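You operate a simulated robot arm through the tools that you are given. There is no shell and no other tool. Be economical: measure what you need, move in short steps, check, and stop when the job is done.

You are at the controls of a simulated two-armed robot. One attempt, no reset.

## Task
Stack the 48 V relay from the long trestle on top of the 12 V relay. Put the bearing labelled "C3" from the long trestle on the top of the stool and the bearing labelled "C2" on the top of the far coupling guard. Take the plug that says "3" from the long trestle and put it on the shelf under the grey bench. Take the brown oil seal on the long trestle and put it away on the top of the steel-topped bench. Carry the yellow tray with both arms and set it on the shelf of the steel-topped bench. Take the blue digital gauge and put it on the lower shelf of the green tool stand. Put one of the short black bolts from the small table on the long trestle. Fetch the DN 25 gasket from the top of the grey tool stand and set it in the orange crate. Take the bush marked "1" from the long trestle and put it on the top of the green bench. Put two of the valve seats from the long trestle on top of the red cover plate. Close the hinged half of the coupling. The order is free. Set down upright: plug, bush.

It is judged by the outcome, as a careful person would: the job done as asked, and still so three seconds after it is handed in. It fails if anything else is knocked over, pushed out of place, dropped, spilled or broken. A push-on lid holds only when it is set on centred and level and pressed home; a screw cap is set on level and turned clockwise until tight.

## Robot
Two 7-joint arms with fingered hands on one trunk, on a base that drives. Base frame: it is fixed to the floor where the robot stands at the start and does not move with it; the origin is under the middle of the robot, x ahead of it, y to its left, z up. Lengths are in cm, angles in rad, forces in N, time in s.
The left shoulder is at the start at [20, 13.5, 97], the right one opposite. With the tool pointing down near the work surface each hand reaches from about 54 to 72 cm from the robot's upright axis, wherever it stands, measured 20 degrees to its own side. Places, roughly: bearing [75, 0, 75]; blue digital gauge [-25, -175, 75]; brown oil seal (5x5x2 cm) [150, -10, 80]; bush [250, 25, 75]; cover plate [125, 25, 75]; gasket [175, -175, 75]; hinged half of the coupling [110, 270, 100]; long trestle [180, 10, 80]; lower shelf of the green tool stand [60, -160, 30]; orange crate (40x30x17 cm) [-230, 40, 30]; plug [125, 0, 75]; relay [75, 25, 75]; shelf of the steel-topped bench [-220, 280, 20]; shelf under the grey bench [280, 280, 20]; short black bolt [125, -150, 50]; top of the far coupling guard (16x18 cm) [140, -432, 50]; top of the green bench [150, 280, 90]; top of the steel-topped bench [-220, 280, 80]; top of the stool (19x22 cm) [8, -164, 50]; valve seat [125, 25, 75]; yellow tray (26x18x5 cm) [-220, 40, 70]. Payload 4 kg a hand.
The tool frame of a hand sits at the grasp point between the pads (the TCP): z along the fingers, y along the line on which they close. The tips reach 2.5 cm beyond it. Largest opening 8.8 cm; the body of the gripper starts 2.9 cm behind the TCP. The gripper is a hand of 4 fingers: y runs from the thumb to the fingers, the wrist lies at [-1.3, -10.6, -17.4] in the tool frame, and closing takes about 1.5 s.
Orientation is that of the tool frame in the base frame, as a unit quaternion [w, x, y, z]. With the fingers straight down and the wrist toward the robot, the tool's x, y and z point along [0, 1, 0], [1, 0, 0] and [0, 0, -1] of the base frame.

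## Interface
- The arms move only by the tool servo_tool. It takes "left_increments", "right_increments" or both (then of equal length, played together; a hand with none holds still); each is a list of rows, each an object of numbers (a shift or turn left out is 0, a gripper value left out holds the last): "claw": the closure in counts, from 0 (fully open) to 255 (shut); "tx", "ty", "tz": the shift along the tool's x, y, z in m; "ax", "ay", "az": the turn, a rotation vector about the tool's x, y, z in rad. In form: [{"claw": .., "tx": .., "ty": .., "tz": .., "ax": .., "ay": .., "az": ..}, ...]. A call has 1 to 10 rows; each row is the pose to reach, as a shift and turn from the pose commanded when the call began, along the tool's axes at that moment. Each row takes 0.2 s and may step no farther than 5 cm and 0.15 rad from the row before; otherwise, or with a gripper value out of range, the whole call is refused. A pose out of reach is approached as far as the arm can. The call stops where the force on the tool passes 40 N (or 10 N more than at its start, if that is more) or the arm is blocked; 0.2 s more then pass. The fingers move at their own pace (about 15.3 cm/s each) and stop on an object; they squeeze with about 27 N. The grip force told is the motor's: it shows also when the fingers shut on nothing. Time passes only in rows, and 0.2 s behind the last, so rows that repeat a pose let the fingers close. The reply holds the time, the measured pose of the TCP, the force on the tool along the base axes, the opening and the grip force, in the units named above and with some noise, with the torque about the TCP (base axes, N m) and any sound that the robot's microphone picked up.
- Cameras (640 x 400 px; columns grow to the right, rows downward): "scene" is now at [13.2, -0.38, 156.23]; the picture's right is [-0.06, -1.00, 0.00], its down [-0.80, 0.05, -0.60] and it looks along [0.60, -0.03, -0.80] (base axes); focal length 275 px, centre (320, 200). "left" rides on the left gripper at [-6.4, -8.3, -9.8] in its tool frame; the picture's right is [-0.62, -0.37, 0.69], its down [0.71, -0.63, 0.30] and it looks along [0.32, 0.68, 0.65] (tool axes); focal length 265 px, centre (320, 200). "right" rides on the right gripper at [6.4, -8.3, -9.8] in its tool frame; the picture's right is [-0.62, 0.37, -0.69], its down [-0.71, -0.63, 0.30] and it looks along [-0.32, 0.68, 0.65] (tool axes); focal length 265 px, centre (320, 200). There is no depth. A picture from a camera that has moved, and an enlarged one, comes with that camera's place and axes in the base frame and with its lens.
- snapshot(camera): a new picture of that camera. The clock stands still meanwhile.
- slide_trunk(by): slides the trunk up (or, below 0, down) by that many cm; the arms and the scene camera ride with it, the base frame stays. It gives what a move gives, with no picture.
- drive_base(legs): drives the robot by 1 to 6 legs, each [ahead, left, turn to the left] in cm, cm and rad, along the robot's own axes; the way and the turn of a leg run together, so that a leg with both is an arc; at most 150 cm and 3.142 rad a leg. The arms and the cameras ride along, it lands a little off, and it stops where it bumps. It gives what a move gives.
- set_grasp(shape, hand): the hand has 4 fingers and takes this shape, open, in about a second: jaw (thumb against the fingers, like two jaws); tri (thumb and two fingers); tip (a fingertip pinch); poke (one finger out to press); point (the index stretched); flat (the hand flat); cup (the hand cupped); fist (a fist). The gripper value then closes the fingers along that shape, each until it touches; the sizes above hold for jaw. It gives what a move gives, with no picture.
- turn_head(pan, tilt): turns the head with the scene camera to pan (to the left, within 1.693 rad either way) and tilt (down, from -0.506 to 1.204), counted from straight ahead of the robot. It gives what a move gives.
- close_up(camera, box): a new picture of the part [left, top, right, bottom] of that camera's present view, enlarged. The clock stands still meanwhile.
- sign_off(): hands the job in; it is judged then, once.

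Go step by step. Nothing tells you exact positions but the pictures and the camera data: compare them with the known pose of the tool, close in by small moves and look again before you grip or let go. The budget is 567 turns and 370 pictures, counting those below and the enlarged ones. Unless the task says otherwise, let go and move clear before handing in.

The tools are called after "Emit:" by a JSON object that holds its "op" and its "data". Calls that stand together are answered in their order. servo_tool: Moves the arms, as the interface text tells. Its arguments: {"type":"object","properties":{"left_increments":{"type":"array"},"right_increments":{"type":"array"}},"required":[]} The other tools are called the same way: slide_trunk (by) slides the trunk up or down; set_grasp (shape, hand) gives the hand a shape; drive_base (legs) drives the base; turn_head (pan, tilt) turns the head that bears the scene camera; snapshot (camera) takes a picture; close_up (camera, box) takes an enlarged picture of a part of a camera's view; sign_off () hands the job in.

At the start:

```text
time: 0.0
left_ee_pos: [55.17, 31.88, 105.79]
left_orientation: [0.0, 0.707, 0.707, 0.001]
left_wrist_force: [0.4, 0.0, -0.2]
left_ft_torque: [0.02, -0.06, -0.01]
left_grip_width: 8.74
left_finger_force: 0.1
left_shape: jaw
right_ee_pos: [60.52, -20.11, 111.73]
right_orientation: [0.001, 0.707, 0.707, 0.0]
right_wrist_force: [-0.1, 0.1, -0.3]
right_ft_torque: [0.0, 0.01, 0.02]
right_grip_width: 8.73
right_finger_force: 0.1
right_shape: jaw
trunk travel left (down, up): [-57.5, 19.5]
robot x, y, heading: [0.12, 0.11, -0.0]
head pan, tilt: [-0.058, 0.93]
```

scene: 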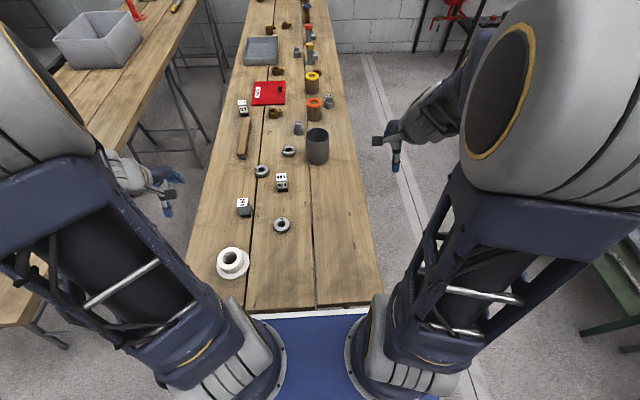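
right: 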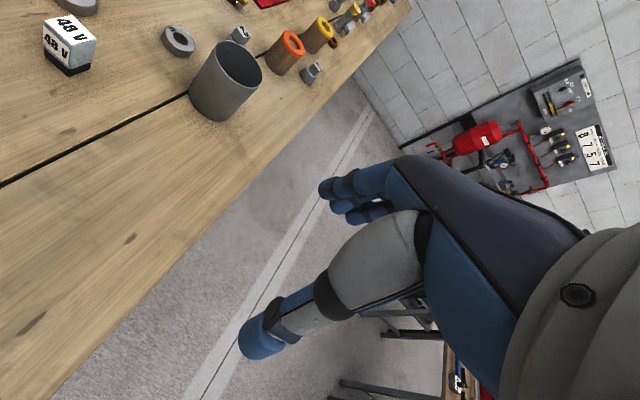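
left: 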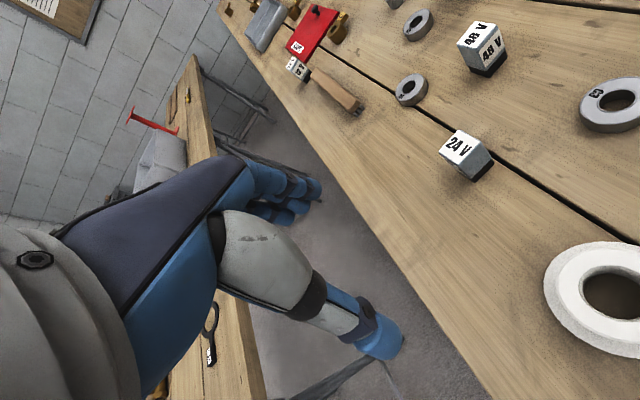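

I see the long trestle ahead with relays, bearings, plugs and bushes on it. First I take enlarged views to read the labels.

Emit:
{"op": "close_up", "data": {"camera": "scene", "box": [200, 80, 360, 180]}}

Emit:
{"op": "close_up", "data": {"camera": "scene", "box": [220, 0, 380, 100]}}

Emit:
{"op": "close_up", "data": {"camera": "scene", "box": [190, 160, 350, 280]}}

```text
4.00 times, centred on (280, 130) of scene
camera zoom: at [13.2, -0.38, 156.23], right [-0.06, -1.0, 0.0], down [-0.8, 0.05, -0.6], along [0.6, -0.03, -0.8], focal length 1099 px, centre (480, 480)
```

zoom: 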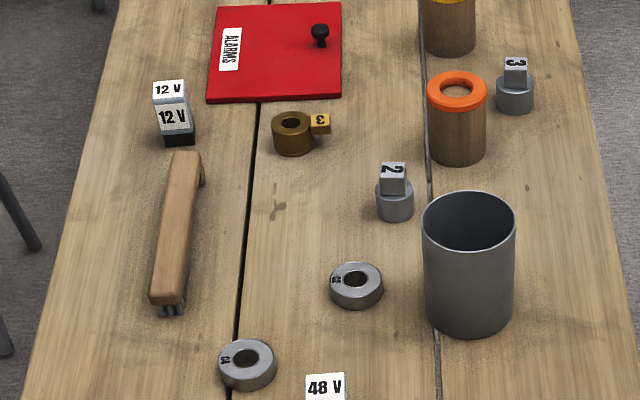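

```text
4.00 times, centred on (300, 50) of scene
camera zoom: at [13.2, -0.38, 156.23], right [-0.06, -1.0, 0.0], down [-0.8, 0.05, -0.6], along [0.6, -0.03, -0.8], focal length 1099 px, centre (400, 800)
```

zoom: 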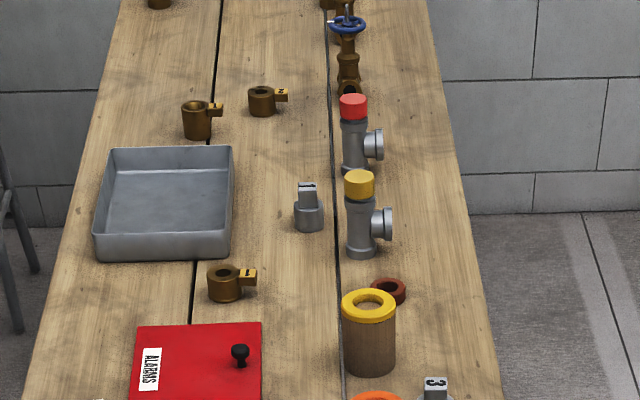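

```text
3.33 times, centred on (270, 220) of scene
camera zoom: at [13.2, -0.38, 156.23], right [-0.06, -1.0, 0.0], down [-0.8, 0.05, -0.6], along [0.6, -0.03, -0.8], focal length 916 px, centre (487, 133)
```

zoom: 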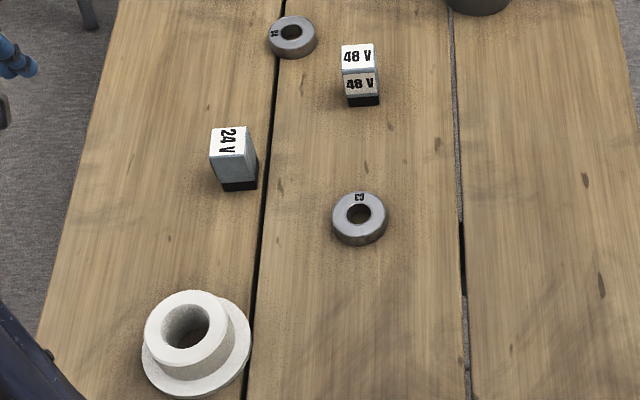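

The table top works out to about z=80. I need to read the bearing and relay labels more closely.

Emit:
{"op": "close_up", "data": {"camera": "left", "box": [540, 60, 640, 140]}}

Emit:
{"op": "close_up", "data": {"camera": "scene", "box": [245, 140, 325, 190]}}

Emit:
{"op": "close_up", "data": {"camera": "scene", "box": [250, 200, 314, 240]}}

Emit:
{"op": "close_up", "data": {"camera": "left", "box": [220, 0, 440, 130]}}

Emit:
{"op": "close_up", "data": {"camera": "scene", "box": [260, 0, 340, 50]}}

```text
5.00 times, centred on (590, 100) of left
camera zoom: at [46.81, 25.57, 115.64], right [-0.37, -0.62, -0.69], down [-0.63, 0.71, -0.3], along [0.68, 0.32, -0.65], focal length 1327 px, centre (-1030, 700)
```

zoom: 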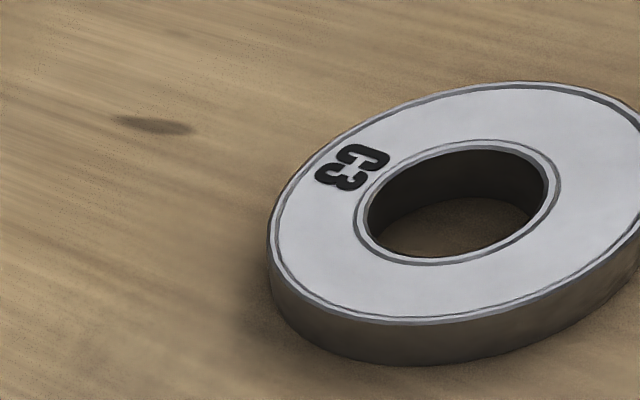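

```text
8.00 times, centred on (285, 165) of scene
camera zoom: at [13.2, -0.38, 156.23], right [-0.06, -1.0, 0.0], down [-0.8, 0.05, -0.6], along [0.6, -0.03, -0.8], focal length 2197 px, centre (600, 480)
```

zoom: 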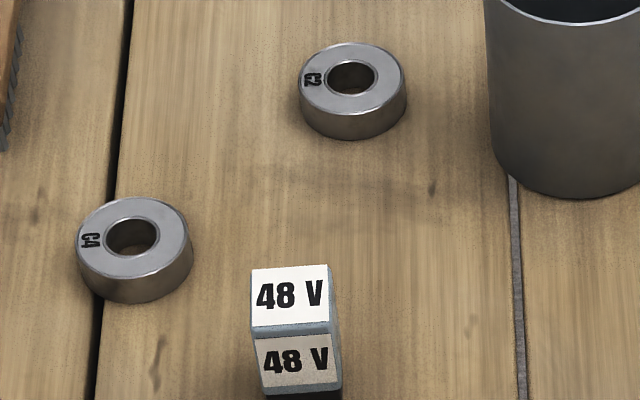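

```text
10.00 times, centred on (282, 220) of scene
camera zoom: at [13.2, -0.38, 156.23], right [-0.06, -1.0, 0.0], down [-0.8, 0.05, -0.6], along [0.6, -0.03, -0.8], focal length 2746 px, centre (700, 0)
```

zoom: 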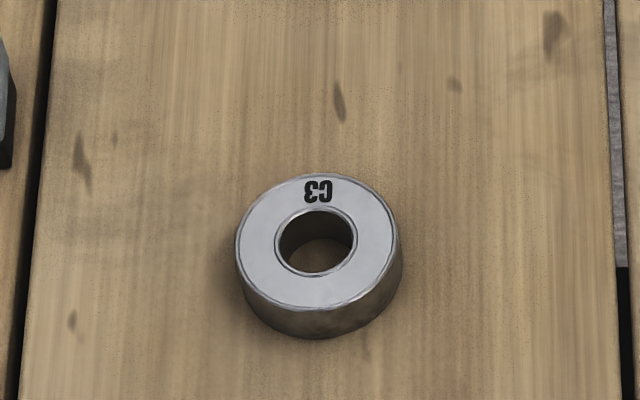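

```text
2.91 times, centred on (330, 65) of left
camera zoom: at [46.81, 25.57, 115.64], right [-0.37, -0.62, -0.69], down [-0.63, 0.71, -0.3], along [0.68, 0.32, -0.65], focal length 772 px, centre (291, 593)
```

zoom: 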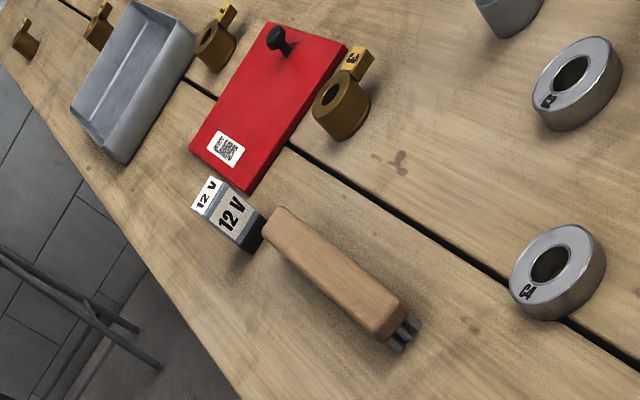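

```text
8.00 times, centred on (300, 25) of scene
camera zoom: at [13.2, -0.38, 156.23], right [-0.06, -1.0, 0.0], down [-0.8, 0.05, -0.6], along [0.6, -0.03, -0.8], focal length 2197 px, centre (480, 1600)
```

zoom: 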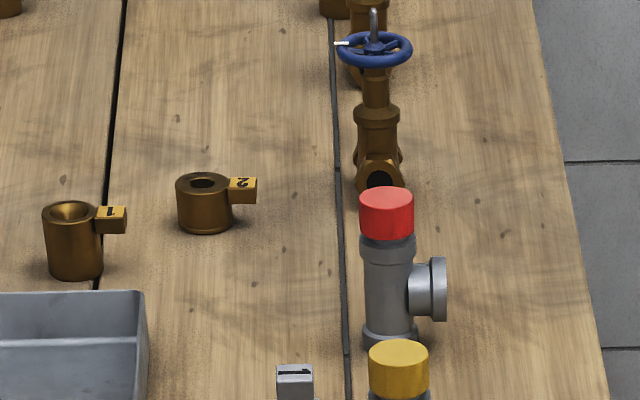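

Bearings identified: C3 nearest, C4 left, C2 right. Now I look around to map the rest of the room.

Emit:
{"op": "turn_head", "data": {"pan": 0.0, "tilt": 0.35}}

Emit:
{"op": "snapshot", "data": {"camera": "scene"}}

Emit:
{"op": "turn_head", "data": {"pan": 1.3, "tilt": 0.35}}

Emit:
{"op": "snapshot", "data": {"camera": "scene"}}

Emit:
{"op": "turn_head", "data": {"pan": -1.3, "tilt": 0.35}}

Emit:
{"op": "snapshot", "data": {"camera": "scene"}}

```text
time: 1.0
left_ee_pos: [55.12, 31.96, 105.91]
left_orientation: [0.0, 0.708, 0.706, 0.0]
left_wrist_force: [-0.9, -0.6, -0.1]
left_ft_torque: [0.01, -0.01, -0.02]
left_grip_width: 8.79
left_finger_force: 0.1
left_shape: jaw
right_ee_pos: [60.57, -20.06, 111.72]
right_orientation: [0.0, 0.707, 0.707, 0.0]
right_wrist_force: [-0.2, -0.2, 0.5]
right_ft_torque: [-0.03, 0.0, 0.01]
right_grip_width: 8.75
right_finger_force: 0.0
right_shape: jaw
trunk travel left (down, up): [-57.5, 19.5]
robot x, y, heading: [0.03, 0.33, 0.001]
head pan, tilt: [0.0, 0.351]
```

```text
358 pictures are left
camera scene: at [15.14, 0.04, 161.21], right [0.0, -1.0, 0.0], down [-0.34, 0.0, -0.94], along [0.94, 0.0, -0.34], focal length 275 px, centre (320, 200)
```

scene: 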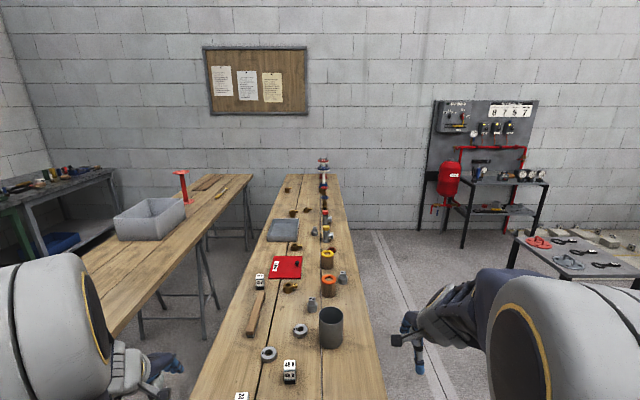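

```text
time: 2.5
left_ee_pos: [55.16, 31.89, 105.87]
left_orientation: [-0.001, 0.706, 0.708, 0.0]
left_wrist_force: [-1.2, -0.4, 0.8]
left_ft_torque: [0.0, -0.01, 0.03]
left_grip_width: 8.74
left_finger_force: 0.0
left_shape: jaw
right_ee_pos: [60.52, -20.08, 111.89]
right_orientation: [0.0, 0.707, 0.707, 0.0]
right_wrist_force: [-0.1, 0.0, 0.4]
right_ft_torque: [0.0, 0.02, 0.02]
right_grip_width: 8.73
right_finger_force: 0.0
right_shape: jaw
trunk travel left (down, up): [-57.5, 19.5]
robot x, y, heading: [-0.05, 0.04, 0.003]
head pan, tilt: [1.3, 0.351]
```

```text
357 pictures are left
camera scene: at [8.33, 9.01, 161.22], right [0.96, -0.27, 0.0], down [-0.09, -0.33, -0.94], along [0.25, 0.9, -0.34], focal length 275 px, centre (320, 200)
```

scene: 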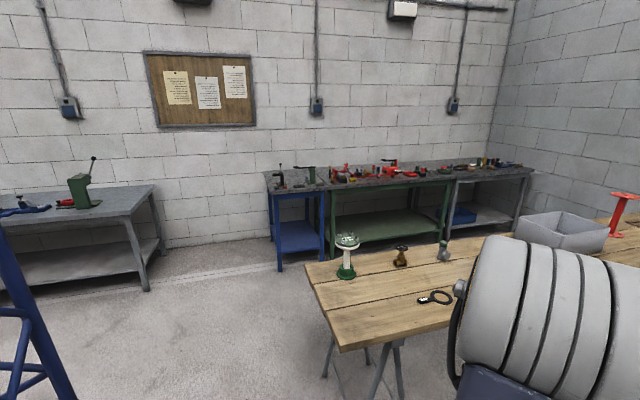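

```text
time: 4.8
left_ee_pos: [55.08, 32.0, 105.82]
left_orientation: [0.0, 0.707, 0.707, 0.0]
left_wrist_force: [-0.4, 0.7, -0.2]
left_ft_torque: [-0.02, -0.02, -0.02]
left_grip_width: 8.75
left_finger_force: 0.1
left_shape: jaw
right_ee_pos: [60.46, -20.2, 111.66]
right_orientation: [0.0, 0.707, 0.707, 0.001]
right_wrist_force: [0.1, -0.2, -0.5]
right_ft_torque: [0.0, 0.0, -0.01]
right_grip_width: 8.77
right_finger_force: 0.2
right_shape: jaw
trunk travel left (down, up): [-57.5, 19.5]
robot x, y, heading: [0.23, -0.06, -0.002]
head pan, tilt: [-1.3, 0.351]
```

```text
356 pictures are left
camera scene: at [8.32, -8.93, 161.22], right [-0.96, -0.27, 0.0], down [-0.09, 0.33, -0.94], along [0.25, -0.9, -0.34], focal length 275 px, centre (320, 200)
```

scene: 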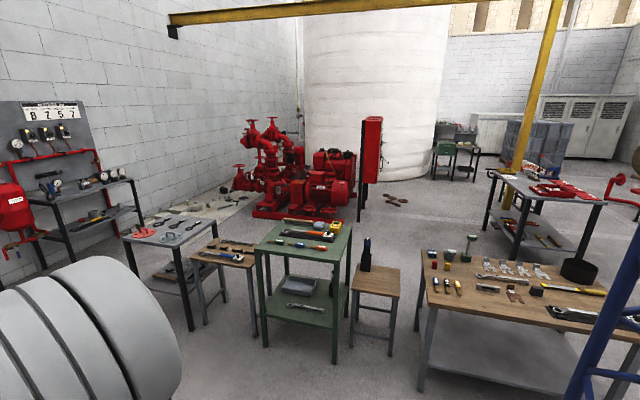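

I check what the base looks like in front and how close it sits to the trestle edge.

Emit:
{"op": "turn_head", "data": {"pan": 0.0, "tilt": 1.2}}

Emit:
{"op": "snapshot", "data": {"camera": "scene"}}

Emit:
{"op": "turn_head", "data": {"pan": -1.6, "tilt": 1.0}}

Emit:
{"op": "snapshot", "data": {"camera": "scene"}}

```text
time: 6.3
left_ee_pos: [55.21, 31.91, 105.81]
left_orientation: [0.0, 0.707, 0.707, 0.0]
left_wrist_force: [-0.2, 0.3, 0.4]
left_ft_torque: [-0.01, 0.01, 0.0]
left_grip_width: 8.77
left_finger_force: 0.1
left_shape: jaw
right_ee_pos: [60.55, -20.05, 111.71]
right_orientation: [0.0, 0.707, 0.707, 0.0]
right_wrist_force: [0.3, 0.5, 0.7]
right_ft_torque: [0.01, 0.01, -0.01]
right_grip_width: 8.77
right_finger_force: 0.1
right_shape: jaw
trunk travel left (down, up): [-57.5, 19.5]
robot x, y, heading: [0.12, 0.31, -0.002]
head pan, tilt: [0.0, 1.201]
```

```text
355 pictures are left
camera scene: at [11.43, 0.04, 154.48], right [0.0, -1.0, 0.0], down [-0.93, 0.0, -0.36], along [0.36, 0.0, -0.93], focal length 275 px, centre (320, 200)
```

scene: 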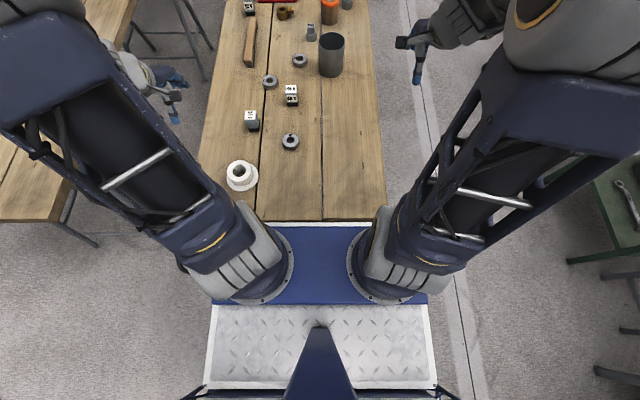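

```text
time: 7.9
left_ee_pos: [55.14, 31.94, 105.86]
left_orientation: [0.0, 0.707, 0.707, -0.001]
left_wrist_force: [-0.4, 0.1, 0.1]
left_ft_torque: [0.0, 0.01, 0.03]
left_grip_width: 8.77
left_finger_force: 0.0
left_shape: jaw
right_ee_pos: [60.48, -20.04, 111.58]
right_orientation: [0.0, 0.707, 0.707, 0.0]
right_wrist_force: [0.1, 0.1, -0.2]
right_ft_torque: [-0.02, 0.0, -0.01]
right_grip_width: 8.75
right_finger_force: 0.0
right_shape: jaw
trunk travel left (down, up): [-57.5, 19.5]
robot x, y, heading: [0.05, 0.06, -0.001]
head pan, tilt: [-1.6, 1.0]
```

```text
354 pictures are left
camera scene: at [5.63, -6.92, 155.74], right [-1.0, 0.03, 0.0], down [0.02, 0.84, -0.54], along [-0.02, -0.54, -0.84], focal length 275 px, centre (320, 200)
```

scene: 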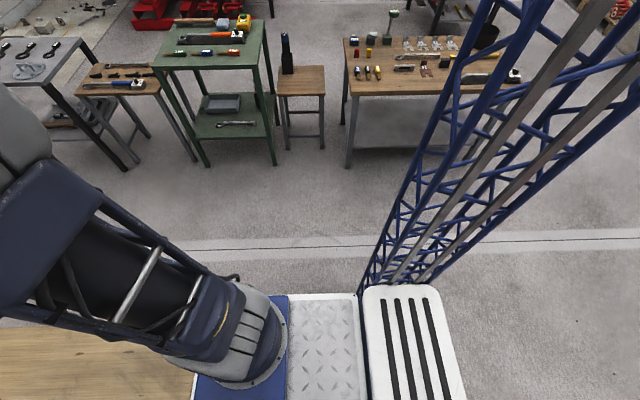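

To learn how the base relates to the trestle edge I raise the trunk and compare views.

Emit:
{"op": "slide_trunk", "data": {"by": 15}}

Emit:
{"op": "snapshot", "data": {"camera": "scene"}}

Emit:
{"op": "turn_head", "data": {"pan": 0.0, "tilt": 1.2}}

Emit:
{"op": "snapshot", "data": {"camera": "scene"}}

```text
time: 9.7
left_ee_pos: [55.05, 31.89, 120.61]
left_orientation: [0.0, 0.707, 0.707, -0.001]
left_wrist_force: [-0.9, 0.3, 0.0]
left_ft_torque: [-0.02, 0.0, 0.04]
left_grip_width: 8.74
left_finger_force: 0.0
left_shape: jaw
right_ee_pos: [60.47, -20.17, 126.79]
right_orientation: [-0.001, 0.707, 0.707, -0.001]
right_wrist_force: [0.2, -0.4, 0.1]
right_ft_torque: [0.02, -0.02, -0.01]
right_grip_width: 8.78
right_finger_force: 0.0
right_shape: jaw
trunk travel left (down, up): [-72.5, 4.5]
robot x, y, heading: [-0.1, -0.28, -0.001]
head pan, tilt: [-1.6, 1.0]
```

```text
353 pictures are left
camera scene: at [5.63, -6.92, 170.73], right [-1.0, 0.03, 0.0], down [0.02, 0.84, -0.54], along [-0.02, -0.54, -0.84], focal length 275 px, centre (320, 200)
```

scene: 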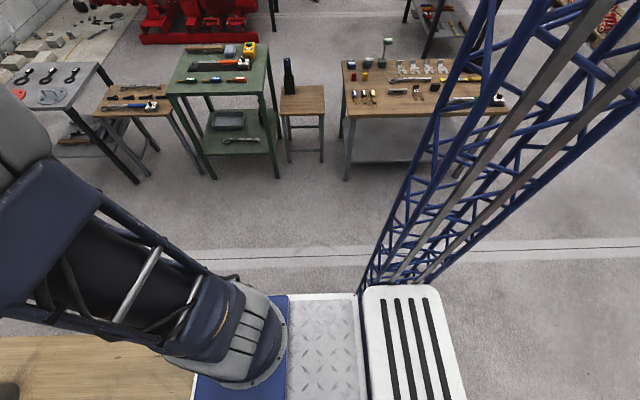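

```text
time: 11.3
left_ee_pos: [55.18, 31.8, 120.8]
left_orientation: [0.001, 0.708, 0.707, 0.0]
left_wrist_force: [0.6, 0.1, 1.2]
left_ft_torque: [-0.01, -0.01, -0.04]
left_grip_width: 8.76
left_finger_force: 0.0
left_shape: jaw
right_ee_pos: [60.53, -20.05, 126.72]
right_orientation: [0.0, 0.707, 0.707, 0.0]
right_wrist_force: [-0.1, 0.1, -0.4]
right_ft_torque: [-0.01, -0.01, 0.02]
right_grip_width: 8.75
right_finger_force: 0.0
right_shape: jaw
trunk travel left (down, up): [-72.5, 4.5]
robot x, y, heading: [-0.43, -0.25, 0.002]
head pan, tilt: [0.0, 1.201]
```

```text
352 pictures are left
camera scene: at [11.42, 0.04, 169.48], right [0.0, -1.0, 0.0], down [-0.93, 0.0, -0.36], along [0.36, 0.0, -0.93], focal length 275 px, centre (320, 200)
```

scene: 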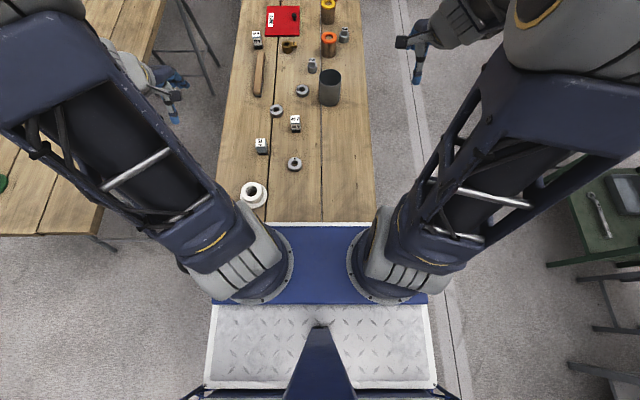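

The deck rides with the trunk, so the base is out of sight. I turn the right hand to look back at the base and trestle end.

Emit:
{"op": "servo_tool", "data": {"right_increments": [{"az": 0.15}, {"az": 0.3}, {"az": 0.45}, {"az": 0.6}, {"az": 0.75}, {"az": 0.9}, {"az": 1.05}, {"az": 1.2}, {"az": 1.35}, {"az": 1.5}]}}

Emit:
{"op": "snapshot", "data": {"camera": "right"}}

```text
time: 13.6
left_ee_pos: [55.18, 31.88, 120.78]
left_orientation: [0.0, 0.707, 0.707, -0.001]
left_wrist_force: [0.7, 0.5, -0.1]
left_ft_torque: [-0.01, 0.02, 0.01]
left_grip_width: 8.74
left_finger_force: 0.0
left_shape: jaw
right_ee_pos: [60.42, -20.15, 126.56]
right_orientation: [0.0, 0.999, 0.034, 0.0]
right_wrist_force: [0.0, -0.2, -0.3]
right_ft_torque: [0.01, 0.03, 0.0]
right_grip_width: 8.78
right_finger_force: 0.0
right_shape: jaw
trunk travel left (down, up): [-72.5, 4.5]
robot x, y, heading: [-0.06, -0.02, -0.003]
head pan, tilt: [0.0, 1.201]
```

```text
351 pictures are left
camera right: at [66.33, -11.39, 136.64], right [-0.59, -0.41, 0.69], down [-0.76, 0.58, -0.3], along [-0.28, -0.7, -0.65], focal length 265 px, centre (320, 200)
```

right: 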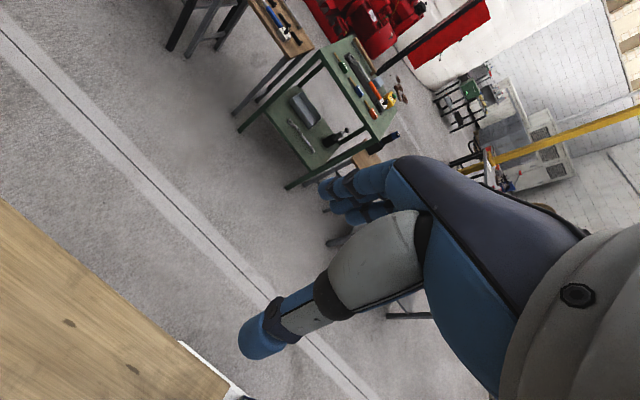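

The hand turns freely; I continue turning to see the base.

Emit:
{"op": "servo_tool", "data": {"right_increments": [{"az": 0.15}, {"az": 0.3}, {"az": 0.45}, {"az": 0.6}, {"az": 0.75}, {"az": 0.9}, {"az": 1.0}]}}

Emit:
{"op": "snapshot", "data": {"camera": "right"}}

```text
time: 15.2
left_ee_pos: [55.16, 31.93, 120.8]
left_orientation: [0.0, 0.707, 0.707, 0.0]
left_wrist_force: [-0.7, 0.4, -0.1]
left_ft_torque: [0.03, -0.01, 0.0]
left_grip_width: 8.73
left_finger_force: 0.0
left_shape: jaw
right_ee_pos: [60.61, -20.04, 126.8]
right_orientation: [0.0, 0.894, -0.449, 0.0]
right_wrist_force: [-0.4, -0.3, -0.4]
right_ft_torque: [0.02, -0.01, 0.03]
right_grip_width: 8.77
right_finger_force: 0.0
right_shape: jaw
trunk travel left (down, up): [-72.5, 4.5]
robot x, y, heading: [-0.07, -0.1, 0.001]
head pan, tilt: [0.0, 1.201]
```

```text
350 pictures are left
camera right: at [71.03, -20.33, 136.7], right [-0.67, 0.28, 0.69], down [0.08, 0.95, -0.3], along [-0.74, -0.15, -0.65], focal length 265 px, centre (320, 200)
```

right: 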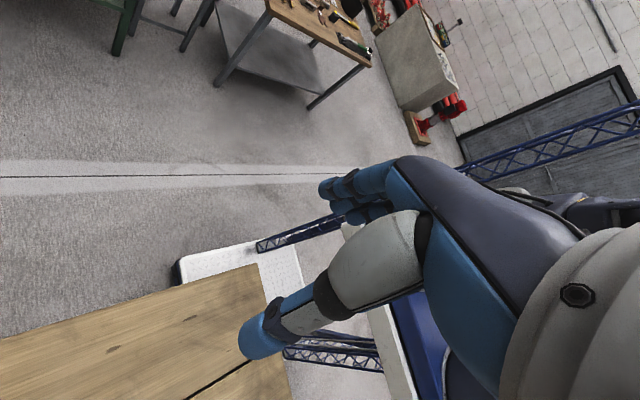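

The base is a low white platform that can pass under the trestle; trestle end at x≈35, right edge y≈-19. I restore the hand, then go round to the trestle's right side.

Emit:
{"op": "servo_tool", "data": {"right_increments": [{"az": -0.15}, {"az": -0.3}, {"az": -0.45}, {"az": -0.6}, {"az": -0.75}, {"az": -0.9}, {"az": -1.05}, {"az": -1.2}, {"az": -1.35}, {"az": -1.5}]}}

Emit:
{"op": "servo_tool", "data": {"right_increments": [{"az": -0.15}, {"az": -0.3}, {"az": -0.45}, {"az": -0.6}, {"az": -0.75}, {"az": -0.9}, {"az": -1.0}]}}

Emit:
{"op": "drive_base", "data": {"legs": [[-25, 0, 0], [0, -80, 0]]}}

Emit:
{"op": "turn_head", "data": {"pan": 0.3, "tilt": 0.6}}

Emit:
{"op": "snapshot", "data": {"camera": "scene"}}

```text
time: 17.4
left_ee_pos: [55.03, 31.99, 120.74]
left_orientation: [0.0, 0.707, 0.707, -0.001]
left_wrist_force: [-0.5, -0.4, -0.3]
left_ft_torque: [0.0, 0.02, 0.0]
left_grip_width: 8.76
left_finger_force: 0.1
left_shape: jaw
right_ee_pos: [60.58, -20.12, 126.76]
right_orientation: [0.0, 0.959, 0.283, 0.0]
right_wrist_force: [-0.2, 0.6, 0.6]
right_ft_torque: [-0.01, -0.01, 0.0]
right_grip_width: 8.76
right_finger_force: 0.1
right_shape: jaw
trunk travel left (down, up): [-72.5, 4.5]
robot x, y, heading: [-0.22, -0.02, -0.001]
head pan, tilt: [0.0, 1.201]
```

```text
time: 18.9
left_ee_pos: [55.2, 31.96, 120.88]
left_orientation: [0.0, 0.707, 0.707, 0.0]
left_wrist_force: [0.4, 1.4, -1.4]
left_ft_torque: [0.0, -0.01, -0.01]
left_grip_width: 8.77
left_finger_force: 0.0
left_shape: jaw
right_ee_pos: [60.4, -20.06, 126.78]
right_orientation: [0.0, 0.708, 0.707, 0.0]
right_wrist_force: [0.2, 0.9, -0.2]
right_ft_torque: [-0.02, 0.0, 0.0]
right_grip_width: 8.75
right_finger_force: 0.1
right_shape: jaw
trunk travel left (down, up): [-72.5, 4.5]
robot x, y, heading: [-0.02, 0.0, 0.001]
head pan, tilt: [0.0, 1.201]
```

```text
time: 24.6
left_ee_pos: [30.06, -46.35, 120.8]
left_orientation: [0.001, 0.706, 0.708, 0.0]
left_wrist_force: [0.4, 0.3, 0.5]
left_ft_torque: [0.03, 0.01, -0.05]
left_grip_width: 8.75
left_finger_force: 0.0
left_shape: jaw
right_ee_pos: [35.62, -98.38, 126.68]
right_orientation: [-0.001, 0.707, 0.708, 0.0]
right_wrist_force: [0.0, -0.2, 0.5]
right_ft_torque: [-0.03, 0.01, -0.03]
right_grip_width: 8.76
right_finger_force: 0.1
right_shape: jaw
trunk travel left (down, up): [-72.5, 4.5]
robot x, y, heading: [-25.15, -78.3, 0.0]
head pan, tilt: [0.0, 1.201]
```

```text
time: 25.6
left_ee_pos: [30.12, -46.44, 120.83]
left_orientation: [0.0, 0.707, 0.708, 0.0]
left_wrist_force: [-0.3, -1.6, -0.1]
left_ft_torque: [-0.01, -0.02, -0.03]
left_grip_width: 8.77
left_finger_force: 0.1
left_shape: jaw
right_ee_pos: [35.61, -98.41, 126.66]
right_orientation: [0.0, 0.707, 0.708, 0.0]
right_wrist_force: [0.3, 0.2, -0.3]
right_ft_torque: [0.01, 0.0, 0.01]
right_grip_width: 8.74
right_finger_force: 0.0
right_shape: jaw
trunk travel left (down, up): [-72.5, 4.5]
robot x, y, heading: [-24.6, -78.65, 0.003]
head pan, tilt: [0.3, 0.6]
```

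```text
349 pictures are left
camera scene: at [-10.69, -75.75, 173.93], right [0.3, -0.95, 0.0], down [-0.54, -0.17, -0.82], along [0.79, 0.24, -0.57], focal length 275 px, centre (320, 200)
```

scene: 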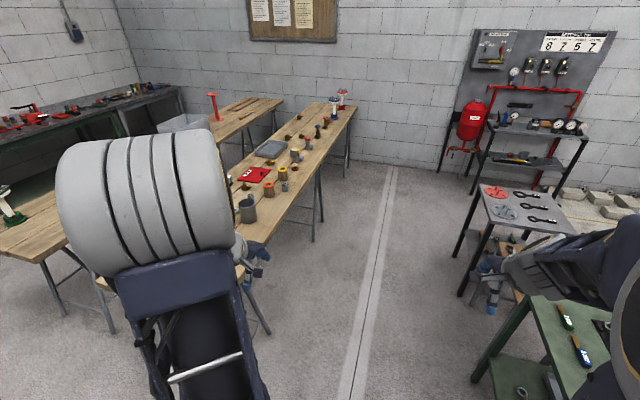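

The trestle has A-frame legs at about x=75, 167 and 294, so I can slide the low base under between them. I drive into the corridor and turn to face the trestle around x=118.

Emit:
{"op": "drive_base", "data": {"legs": [[143, 0, 0], [0, 0, 1.571]]}}

Emit:
{"op": "turn_head", "data": {"pan": 0.0, "tilt": 0.8}}

Emit:
{"op": "snapshot", "data": {"camera": "scene"}}

```text
time: 36.5
left_ee_pos: [85.46, -21.86, 120.77]
left_orientation: [0.0, -0.011, 1.0, 0.0]
left_wrist_force: [-0.3, 0.0, 0.0]
left_ft_torque: [-0.03, 0.01, -0.01]
left_grip_width: 8.78
left_finger_force: 0.2
left_shape: jaw
right_ee_pos: [137.45, -15.4, 126.72]
right_orientation: [0.0, -0.01, 1.0, 0.0]
right_wrist_force: [-0.1, -0.9, -0.2]
right_ft_torque: [0.04, 0.02, 0.01]
right_grip_width: 8.75
right_finger_force: 0.0
right_shape: jaw
trunk travel left (down, up): [-72.5, 4.5]
robot x, y, heading: [118.94, -76.47, 1.592]
head pan, tilt: [0.3, 0.6]
```

```text
time: 37.3
left_ee_pos: [85.56, -21.86, 120.87]
left_orientation: [0.0, -0.011, 1.0, 0.0]
left_wrist_force: [-0.2, 0.5, -0.6]
left_ft_torque: [-0.02, -0.06, -0.03]
left_grip_width: 8.73
left_finger_force: 0.0
left_shape: jaw
right_ee_pos: [137.41, -15.44, 126.74]
right_orientation: [0.0, -0.011, 1.0, 0.001]
right_wrist_force: [0.7, 0.4, 0.2]
right_ft_torque: [0.01, -0.01, 0.03]
right_grip_width: 8.77
right_finger_force: 0.1
right_shape: jaw
trunk travel left (down, up): [-72.5, 4.5]
robot x, y, heading: [118.81, -76.31, 1.594]
head pan, tilt: [0.0, 0.799]
```

```text
348 pictures are left
camera scene: at [118.15, -62.23, 172.26], right [1.0, 0.02, 0.0], down [0.02, -0.72, -0.7], along [-0.01, 0.7, -0.72], focal length 275 px, centre (320, 200)
```

scene: 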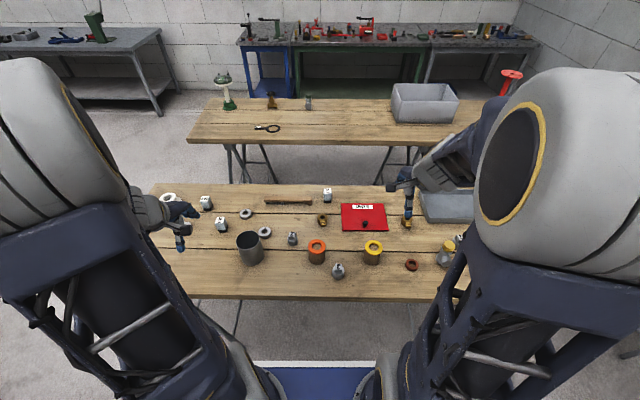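

I have a good overview now. Let me enlarge to identify bushes vs valve seats and check labels.

Emit:
{"op": "close_up", "data": {"camera": "scene", "box": [300, 180, 420, 255]}}

Emit:
{"op": "close_up", "data": {"camera": "scene", "box": [200, 185, 350, 285]}}

Emit:
{"op": "snapshot", "data": {"camera": "right"}}

```text
5.33 times, centred on (360, 218) of scene
camera zoom: at [118.15, -62.23, 172.26], right [1.0, 0.02, 0.0], down [0.02, -0.72, -0.7], along [-0.01, 0.7, -0.72], focal length 1465 px, centre (107, 107)
```

zoom: 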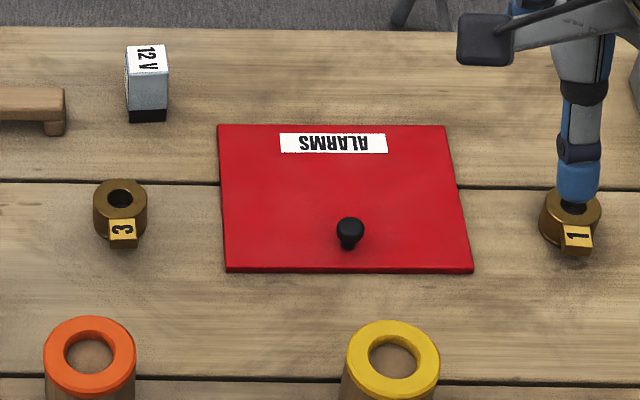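

```text
4.00 times, centred on (275, 235) of scene
camera zoom: at [118.15, -62.23, 172.26], right [1.0, 0.02, 0.0], down [0.02, -0.72, -0.7], along [-0.01, 0.7, -0.72], focal length 1099 px, centre (500, 60)
```

zoom: 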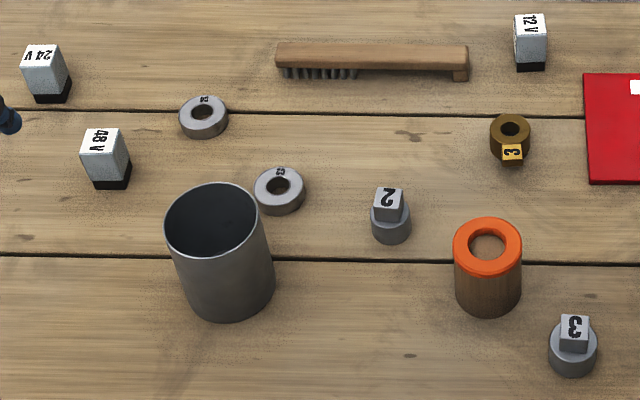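

```text
345 pictures are left
camera right: at [131.13, -24.05, 136.69], right [0.61, 0.38, 0.69], down [0.73, -0.62, -0.3], along [0.31, 0.69, -0.65], focal length 265 px, centre (320, 200)
```

right: 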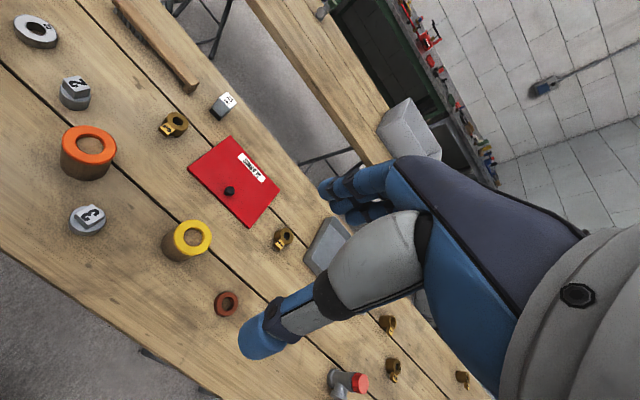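

Plan: stack relay first. I move closer, partly under the trestle, to pick the 48 V relay with the left hand.

Emit:
{"op": "drive_base", "data": {"legs": [[0, 9, -0.023], [31, 0, 0]]}}

Emit:
{"op": "snapshot", "data": {"camera": "left"}}

```text
time: 40.1
left_ee_pos: [78.09, 9.96, 120.82]
left_orientation: [0.0, 0.003, 1.0, 0.0]
left_wrist_force: [0.5, -0.1, 0.0]
left_ft_torque: [0.0, -0.03, 0.01]
left_grip_width: 8.77
left_finger_force: 0.0
left_shape: jaw
right_ee_pos: [130.07, 14.97, 126.68]
right_orientation: [0.0, 0.003, 1.0, 0.0]
right_wrist_force: [0.2, -0.8, 0.1]
right_ft_torque: [0.01, 0.02, -0.03]
right_grip_width: 8.77
right_finger_force: 0.1
right_shape: jaw
trunk travel left (down, up): [-72.5, 4.5]
robot x, y, heading: [109.48, -45.29, 1.566]
head pan, tilt: [0.0, 0.799]
```

```text
344 pictures are left
camera left: at [84.45, 1.62, 130.64], right [0.62, -0.37, -0.69], down [-0.72, -0.63, -0.3], along [-0.32, 0.69, -0.65], focal length 265 px, centre (320, 200)
```

left: 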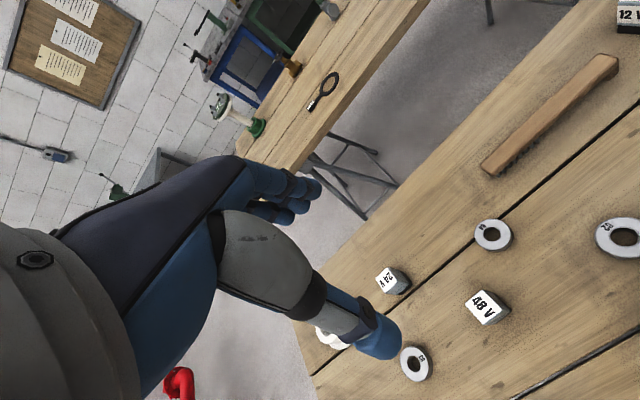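

The 48 V relay is at about (76, 10) with top z≈85. I lower the left hand above it and look again.

Emit:
{"op": "servo_tool", "data": {"left_increments": [{"tx": 0.01, "tz": 0.05, "claw": 0}, {"tx": 0.018, "tz": 0.1}, {"tx": 0.018, "tz": 0.15}, {"tx": 0.018, "tz": 0.2}, {"tx": 0.018, "tz": 0.25}]}}

Emit:
{"op": "snapshot", "data": {"camera": "left"}}

```text
refused: row 1 steps farther than a row can; nothing moved
```

```text
343 pictures are left
camera left: at [84.45, 1.62, 130.64], right [0.62, -0.37, -0.69], down [-0.72, -0.63, -0.3], along [-0.32, 0.69, -0.65], focal length 265 px, centre (320, 200)
```

left: 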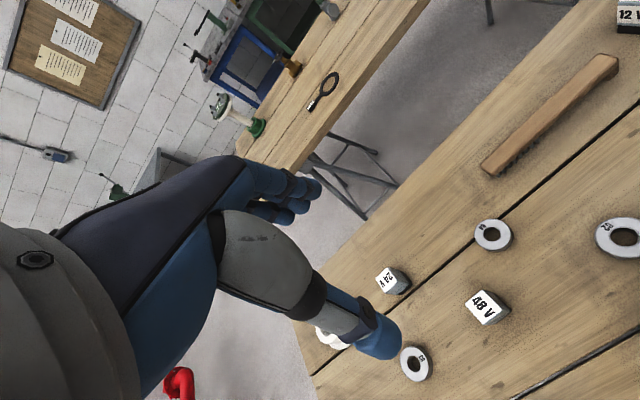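

The step was slightly over 5 cm; I shorten the rows.

Emit:
{"op": "servo_tool", "data": {"left_increments": [{"tx": 0.008, "tz": 0.04, "claw": 0}, {"tx": 0.018, "tz": 0.085}, {"tx": 0.018, "tz": 0.13}, {"tx": 0.018, "tz": 0.175}, {"tx": 0.018, "tz": 0.22}, {"tx": 0.018, "tz": 0.25}]}}

Emit:
{"op": "snapshot", "data": {"camera": "left"}}

```text
time: 41.5
left_ee_pos: [76.21, 9.82, 95.82]
left_orientation: [-0.001, 0.004, 1.0, 0.0]
left_wrist_force: [0.1, -0.2, 0.2]
left_ft_torque: [0.02, -0.02, 0.01]
left_grip_width: 8.78
left_finger_force: 0.2
left_shape: jaw
right_ee_pos: [129.98, 14.94, 126.78]
right_orientation: [0.001, 0.004, 1.0, -0.001]
right_wrist_force: [-0.1, -1.0, 0.6]
right_ft_torque: [0.01, 0.0, 0.01]
right_grip_width: 8.77
right_finger_force: 0.1
right_shape: jaw
trunk travel left (down, up): [-72.5, 4.5]
robot x, y, heading: [109.6, -45.63, 1.559]
head pan, tilt: [0.0, 0.799]
```

```text
342 pictures are left
camera left: at [82.59, 1.54, 105.65], right [0.62, -0.37, -0.69], down [-0.72, -0.63, -0.3], along [-0.32, 0.69, -0.65], focal length 265 px, centre (320, 200)
```

left: 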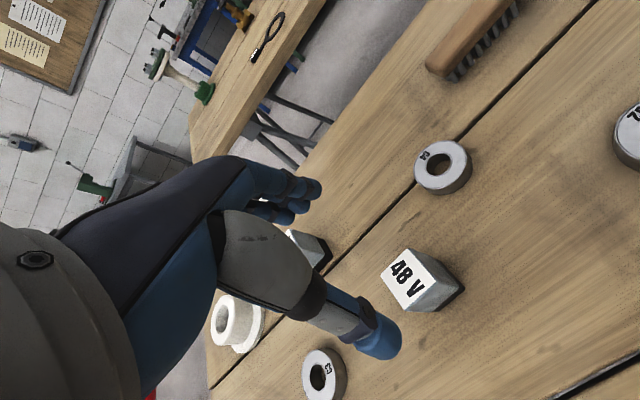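

The hand is aligned; I descend to grip height and close.

Emit:
{"op": "servo_tool", "data": {"left_increments": [{"tx": 0.004, "tz": 0.04}, {"tx": 0.004, "tz": 0.08}, {"tx": 0.004, "tz": 0.105}, {"tx": 0.004, "tz": 0.122}]}}

Emit:
{"op": "snapshot", "data": {"camera": "left"}}

```text
time: 42.5
left_ee_pos: [75.88, 9.8, 83.51]
left_orientation: [0.0, 0.003, 1.0, 0.0]
left_wrist_force: [-0.1, -0.6, 0.7]
left_ft_torque: [-0.01, 0.0, -0.01]
left_grip_width: 8.78
left_finger_force: 0.1
left_shape: jaw
right_ee_pos: [130.08, 14.96, 126.78]
right_orientation: [0.0, 0.003, 1.0, 0.0]
right_wrist_force: [0.2, 0.8, -0.5]
right_ft_torque: [0.0, 0.01, 0.0]
right_grip_width: 8.76
right_finger_force: 0.1
right_shape: jaw
trunk travel left (down, up): [-72.5, 4.5]
robot x, y, heading: [110.04, -45.03, 1.564]
head pan, tilt: [0.0, 0.799]
```

```text
341 pictures are left
camera left: at [82.16, 1.54, 93.37], right [0.62, -0.37, -0.69], down [-0.72, -0.63, -0.3], along [-0.32, 0.69, -0.65], focal length 265 px, centre (320, 200)
```

left: 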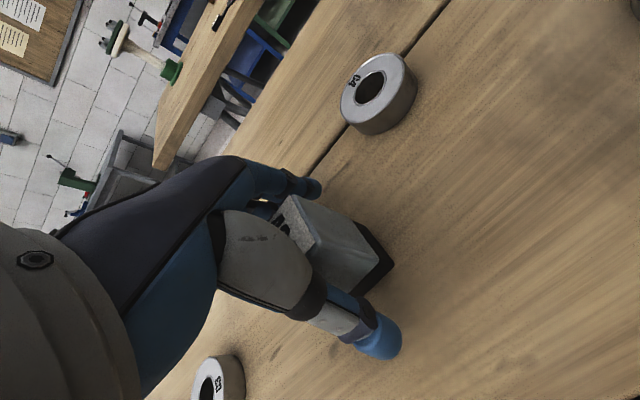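

The relay is between the fingers; I close the grip.

Emit:
{"op": "servo_tool", "data": {"left_increments": [{"claw": 255}, {"claw": 255}, {"claw": 255}, {"claw": 255}, {"claw": 255}, {"claw": 255}, {"claw": 255}, {"claw": 255}, {"claw": 255}]}}

Emit:
{"op": "servo_tool", "data": {"left_increments": [{"tz": -0.03}, {"tz": -0.07}, {"tz": -0.11}, {"tz": -0.15}, {"tz": -0.19}]}}

Emit:
{"op": "snapshot", "data": {"camera": "left"}}

```text
time: 44.5
left_ee_pos: [75.72, 9.81, 83.56]
left_orientation: [0.0, 0.003, 1.0, -0.001]
left_wrist_force: [0.9, 0.3, -0.4]
left_ft_torque: [0.02, 0.0, -0.01]
left_grip_width: 2.87
left_finger_force: 26.8
left_shape: jaw
right_ee_pos: [130.05, 14.93, 126.65]
right_orientation: [0.0, 0.005, 1.0, 0.0]
right_wrist_force: [-0.5, 0.0, -0.3]
right_ft_torque: [-0.04, 0.03, -0.01]
right_grip_width: 8.77
right_finger_force: 0.0
right_shape: jaw
trunk travel left (down, up): [-72.5, 4.5]
robot x, y, heading: [109.38, -45.21, 1.569]
head pan, tilt: [0.0, 0.799]
```

```text
time: 45.7
left_ee_pos: [75.92, 10.07, 102.64]
left_orientation: [0.0, 0.003, 1.0, -0.001]
left_wrist_force: [-0.3, -0.2, -1.2]
left_ft_torque: [0.01, 0.0, 0.01]
left_grip_width: 2.85
left_finger_force: 27.5
left_shape: jaw
right_ee_pos: [129.98, 14.92, 126.87]
right_orientation: [0.0, 0.004, 1.0, 0.0]
right_wrist_force: [0.4, 0.7, -0.1]
right_ft_torque: [0.0, -0.02, -0.03]
right_grip_width: 8.76
right_finger_force: 0.0
right_shape: jaw
trunk travel left (down, up): [-72.5, 4.5]
robot x, y, heading: [109.74, -45.17, 1.562]
head pan, tilt: [0.0, 0.799]
```

```text
340 pictures are left
camera left: at [82.29, 1.76, 112.46], right [0.62, -0.37, -0.69], down [-0.72, -0.63, -0.3], along [-0.32, 0.69, -0.65], focal length 265 px, centre (320, 200)
```

left: 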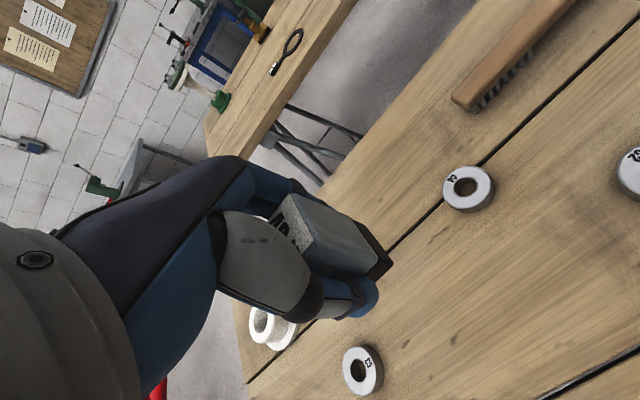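

Relay held. I drive to bring the left hand in front of the 12 V relay.

Emit:
{"op": "drive_base", "data": {"legs": [[0, -17, 0.005], [10, 0, 0]]}}

Emit:
{"op": "snapshot", "data": {"camera": "left"}}

Emit:
{"op": "snapshot", "data": {"camera": "scene"}}

```text
time: 47.9
left_ee_pos: [92.66, 19.59, 102.56]
left_orientation: [0.0, 0.0, 1.0, 0.0]
left_wrist_force: [-0.3, -0.3, -0.8]
left_ft_torque: [0.05, -0.01, -0.01]
left_grip_width: 2.89
left_finger_force: 26.8
left_shape: jaw
right_ee_pos: [146.63, 24.83, 126.79]
right_orientation: [0.001, 0.0, 1.0, 0.0]
right_wrist_force: [-0.6, 0.2, -0.1]
right_ft_torque: [-0.03, 0.0, 0.0]
right_grip_width: 8.78
right_finger_force: 0.1
right_shape: jaw
trunk travel left (down, up): [-72.5, 4.5]
robot x, y, heading: [126.7, -35.8, 1.569]
head pan, tilt: [0.0, 0.799]
```

```text
339 pictures are left
camera left: at [99.12, 11.32, 112.44], right [0.62, -0.37, -0.69], down [-0.71, -0.63, -0.3], along [-0.33, 0.68, -0.65], focal length 265 px, centre (320, 200)
```

left: 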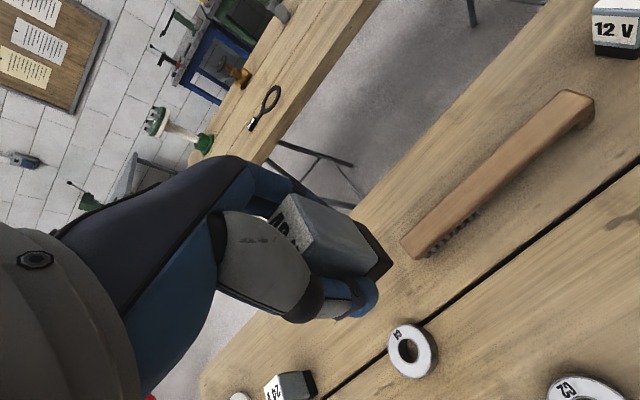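

```text
338 pictures are left
camera scene: at [126.63, -21.54, 172.26], right [1.0, 0.0, 0.0], down [0.0, -0.72, -0.7], along [0.0, 0.7, -0.72], focal length 275 px, centre (320, 200)
```

scene: 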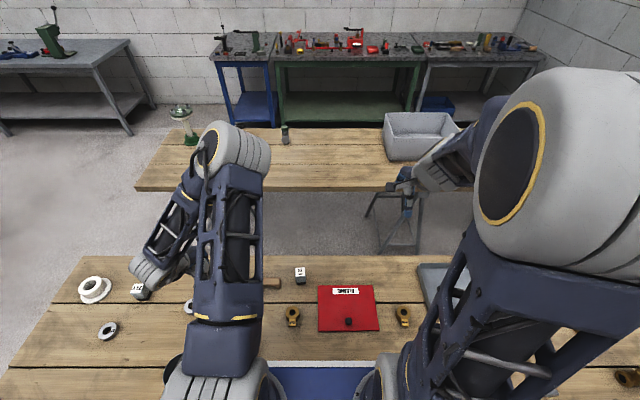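

No bump. I move the left hand over toward the 12 V relay.

Emit:
{"op": "servo_tool", "data": {"left_increments": [{"tx": -0.04, "ty": 0.012}, {"tx": -0.08, "ty": 0.024}, {"tx": -0.12, "ty": 0.036}, {"tx": -0.16, "ty": 0.048}, {"tx": -0.2, "ty": 0.06}, {"tx": -0.235, "ty": 0.07}]}}

Emit:
{"op": "snapshot", "data": {"camera": "left"}}

Emit:
{"op": "snapshot", "data": {"camera": "scene"}}

```text
time: 49.3
left_ee_pos: [116.08, 26.42, 102.7]
left_orientation: [0.0, 0.0, 1.0, 0.0]
left_wrist_force: [0.1, 0.6, -1.0]
left_ft_torque: [-0.03, 0.0, -0.01]
left_grip_width: 2.82
left_finger_force: 27.1
left_shape: jaw
right_ee_pos: [146.73, 24.84, 126.83]
right_orientation: [0.0, 0.0, 1.0, 0.001]
right_wrist_force: [0.2, 0.0, 0.7]
right_ft_torque: [-0.01, 0.0, 0.02]
right_grip_width: 8.76
right_finger_force: 0.0
right_shape: jaw
trunk travel left (down, up): [-72.5, 4.5]
robot x, y, heading: [127.15, -35.96, 1.572]
head pan, tilt: [0.0, 0.799]
```

```text
337 pictures are left
camera left: at [122.58, 18.06, 112.54], right [0.62, -0.37, -0.69], down [-0.71, -0.63, -0.3], along [-0.33, 0.68, -0.65], focal length 265 px, centre (320, 200)
```

left: 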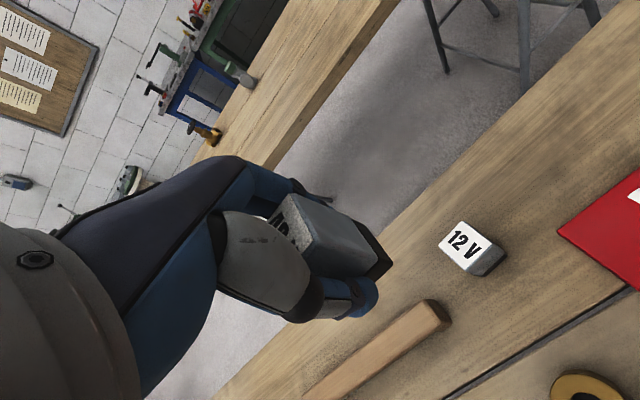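

```text
336 pictures are left
camera scene: at [126.58, -21.5, 172.25], right [1.0, 0.0, 0.0], down [0.0, -0.72, -0.7], along [0.0, 0.7, -0.72], focal length 275 px, centre (320, 200)
```

scene: 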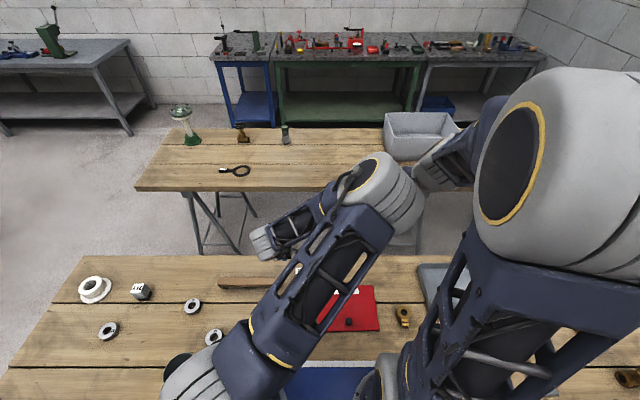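

I zoom on the 12 V relay to determine its yaw.

Emit:
{"op": "close_up", "data": {"camera": "left", "box": [420, 200, 532, 270]}}

Emit:
{"op": "close_up", "data": {"camera": "left", "box": [250, 170, 410, 330]}}

```text
5.71 times, centred on (476, 235) of left
camera zoom: at [122.58, 18.06, 112.54], right [0.62, -0.37, -0.69], down [-0.71, -0.63, -0.3], along [-0.33, 0.68, -0.65], focal length 1517 px, centre (-571, 0)
```

zoom: 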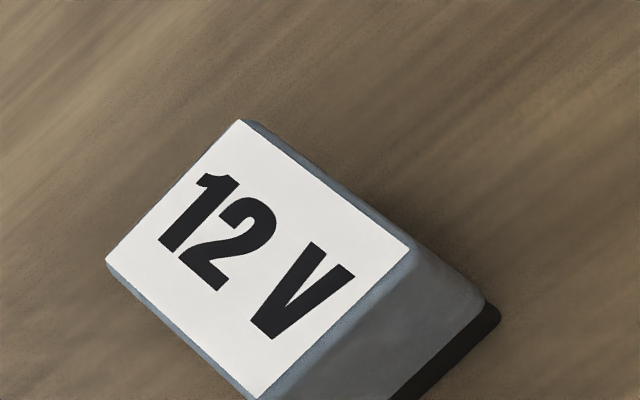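

```text
2.50 times, centred on (330, 250) of left
camera zoom: at [122.58, 18.06, 112.54], right [0.62, -0.37, -0.69], down [-0.71, -0.63, -0.3], along [-0.33, 0.68, -0.65], focal length 664 px, centre (295, 75)
```

zoom: 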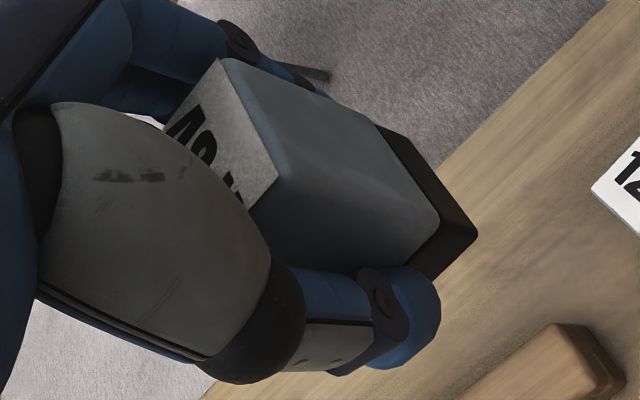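

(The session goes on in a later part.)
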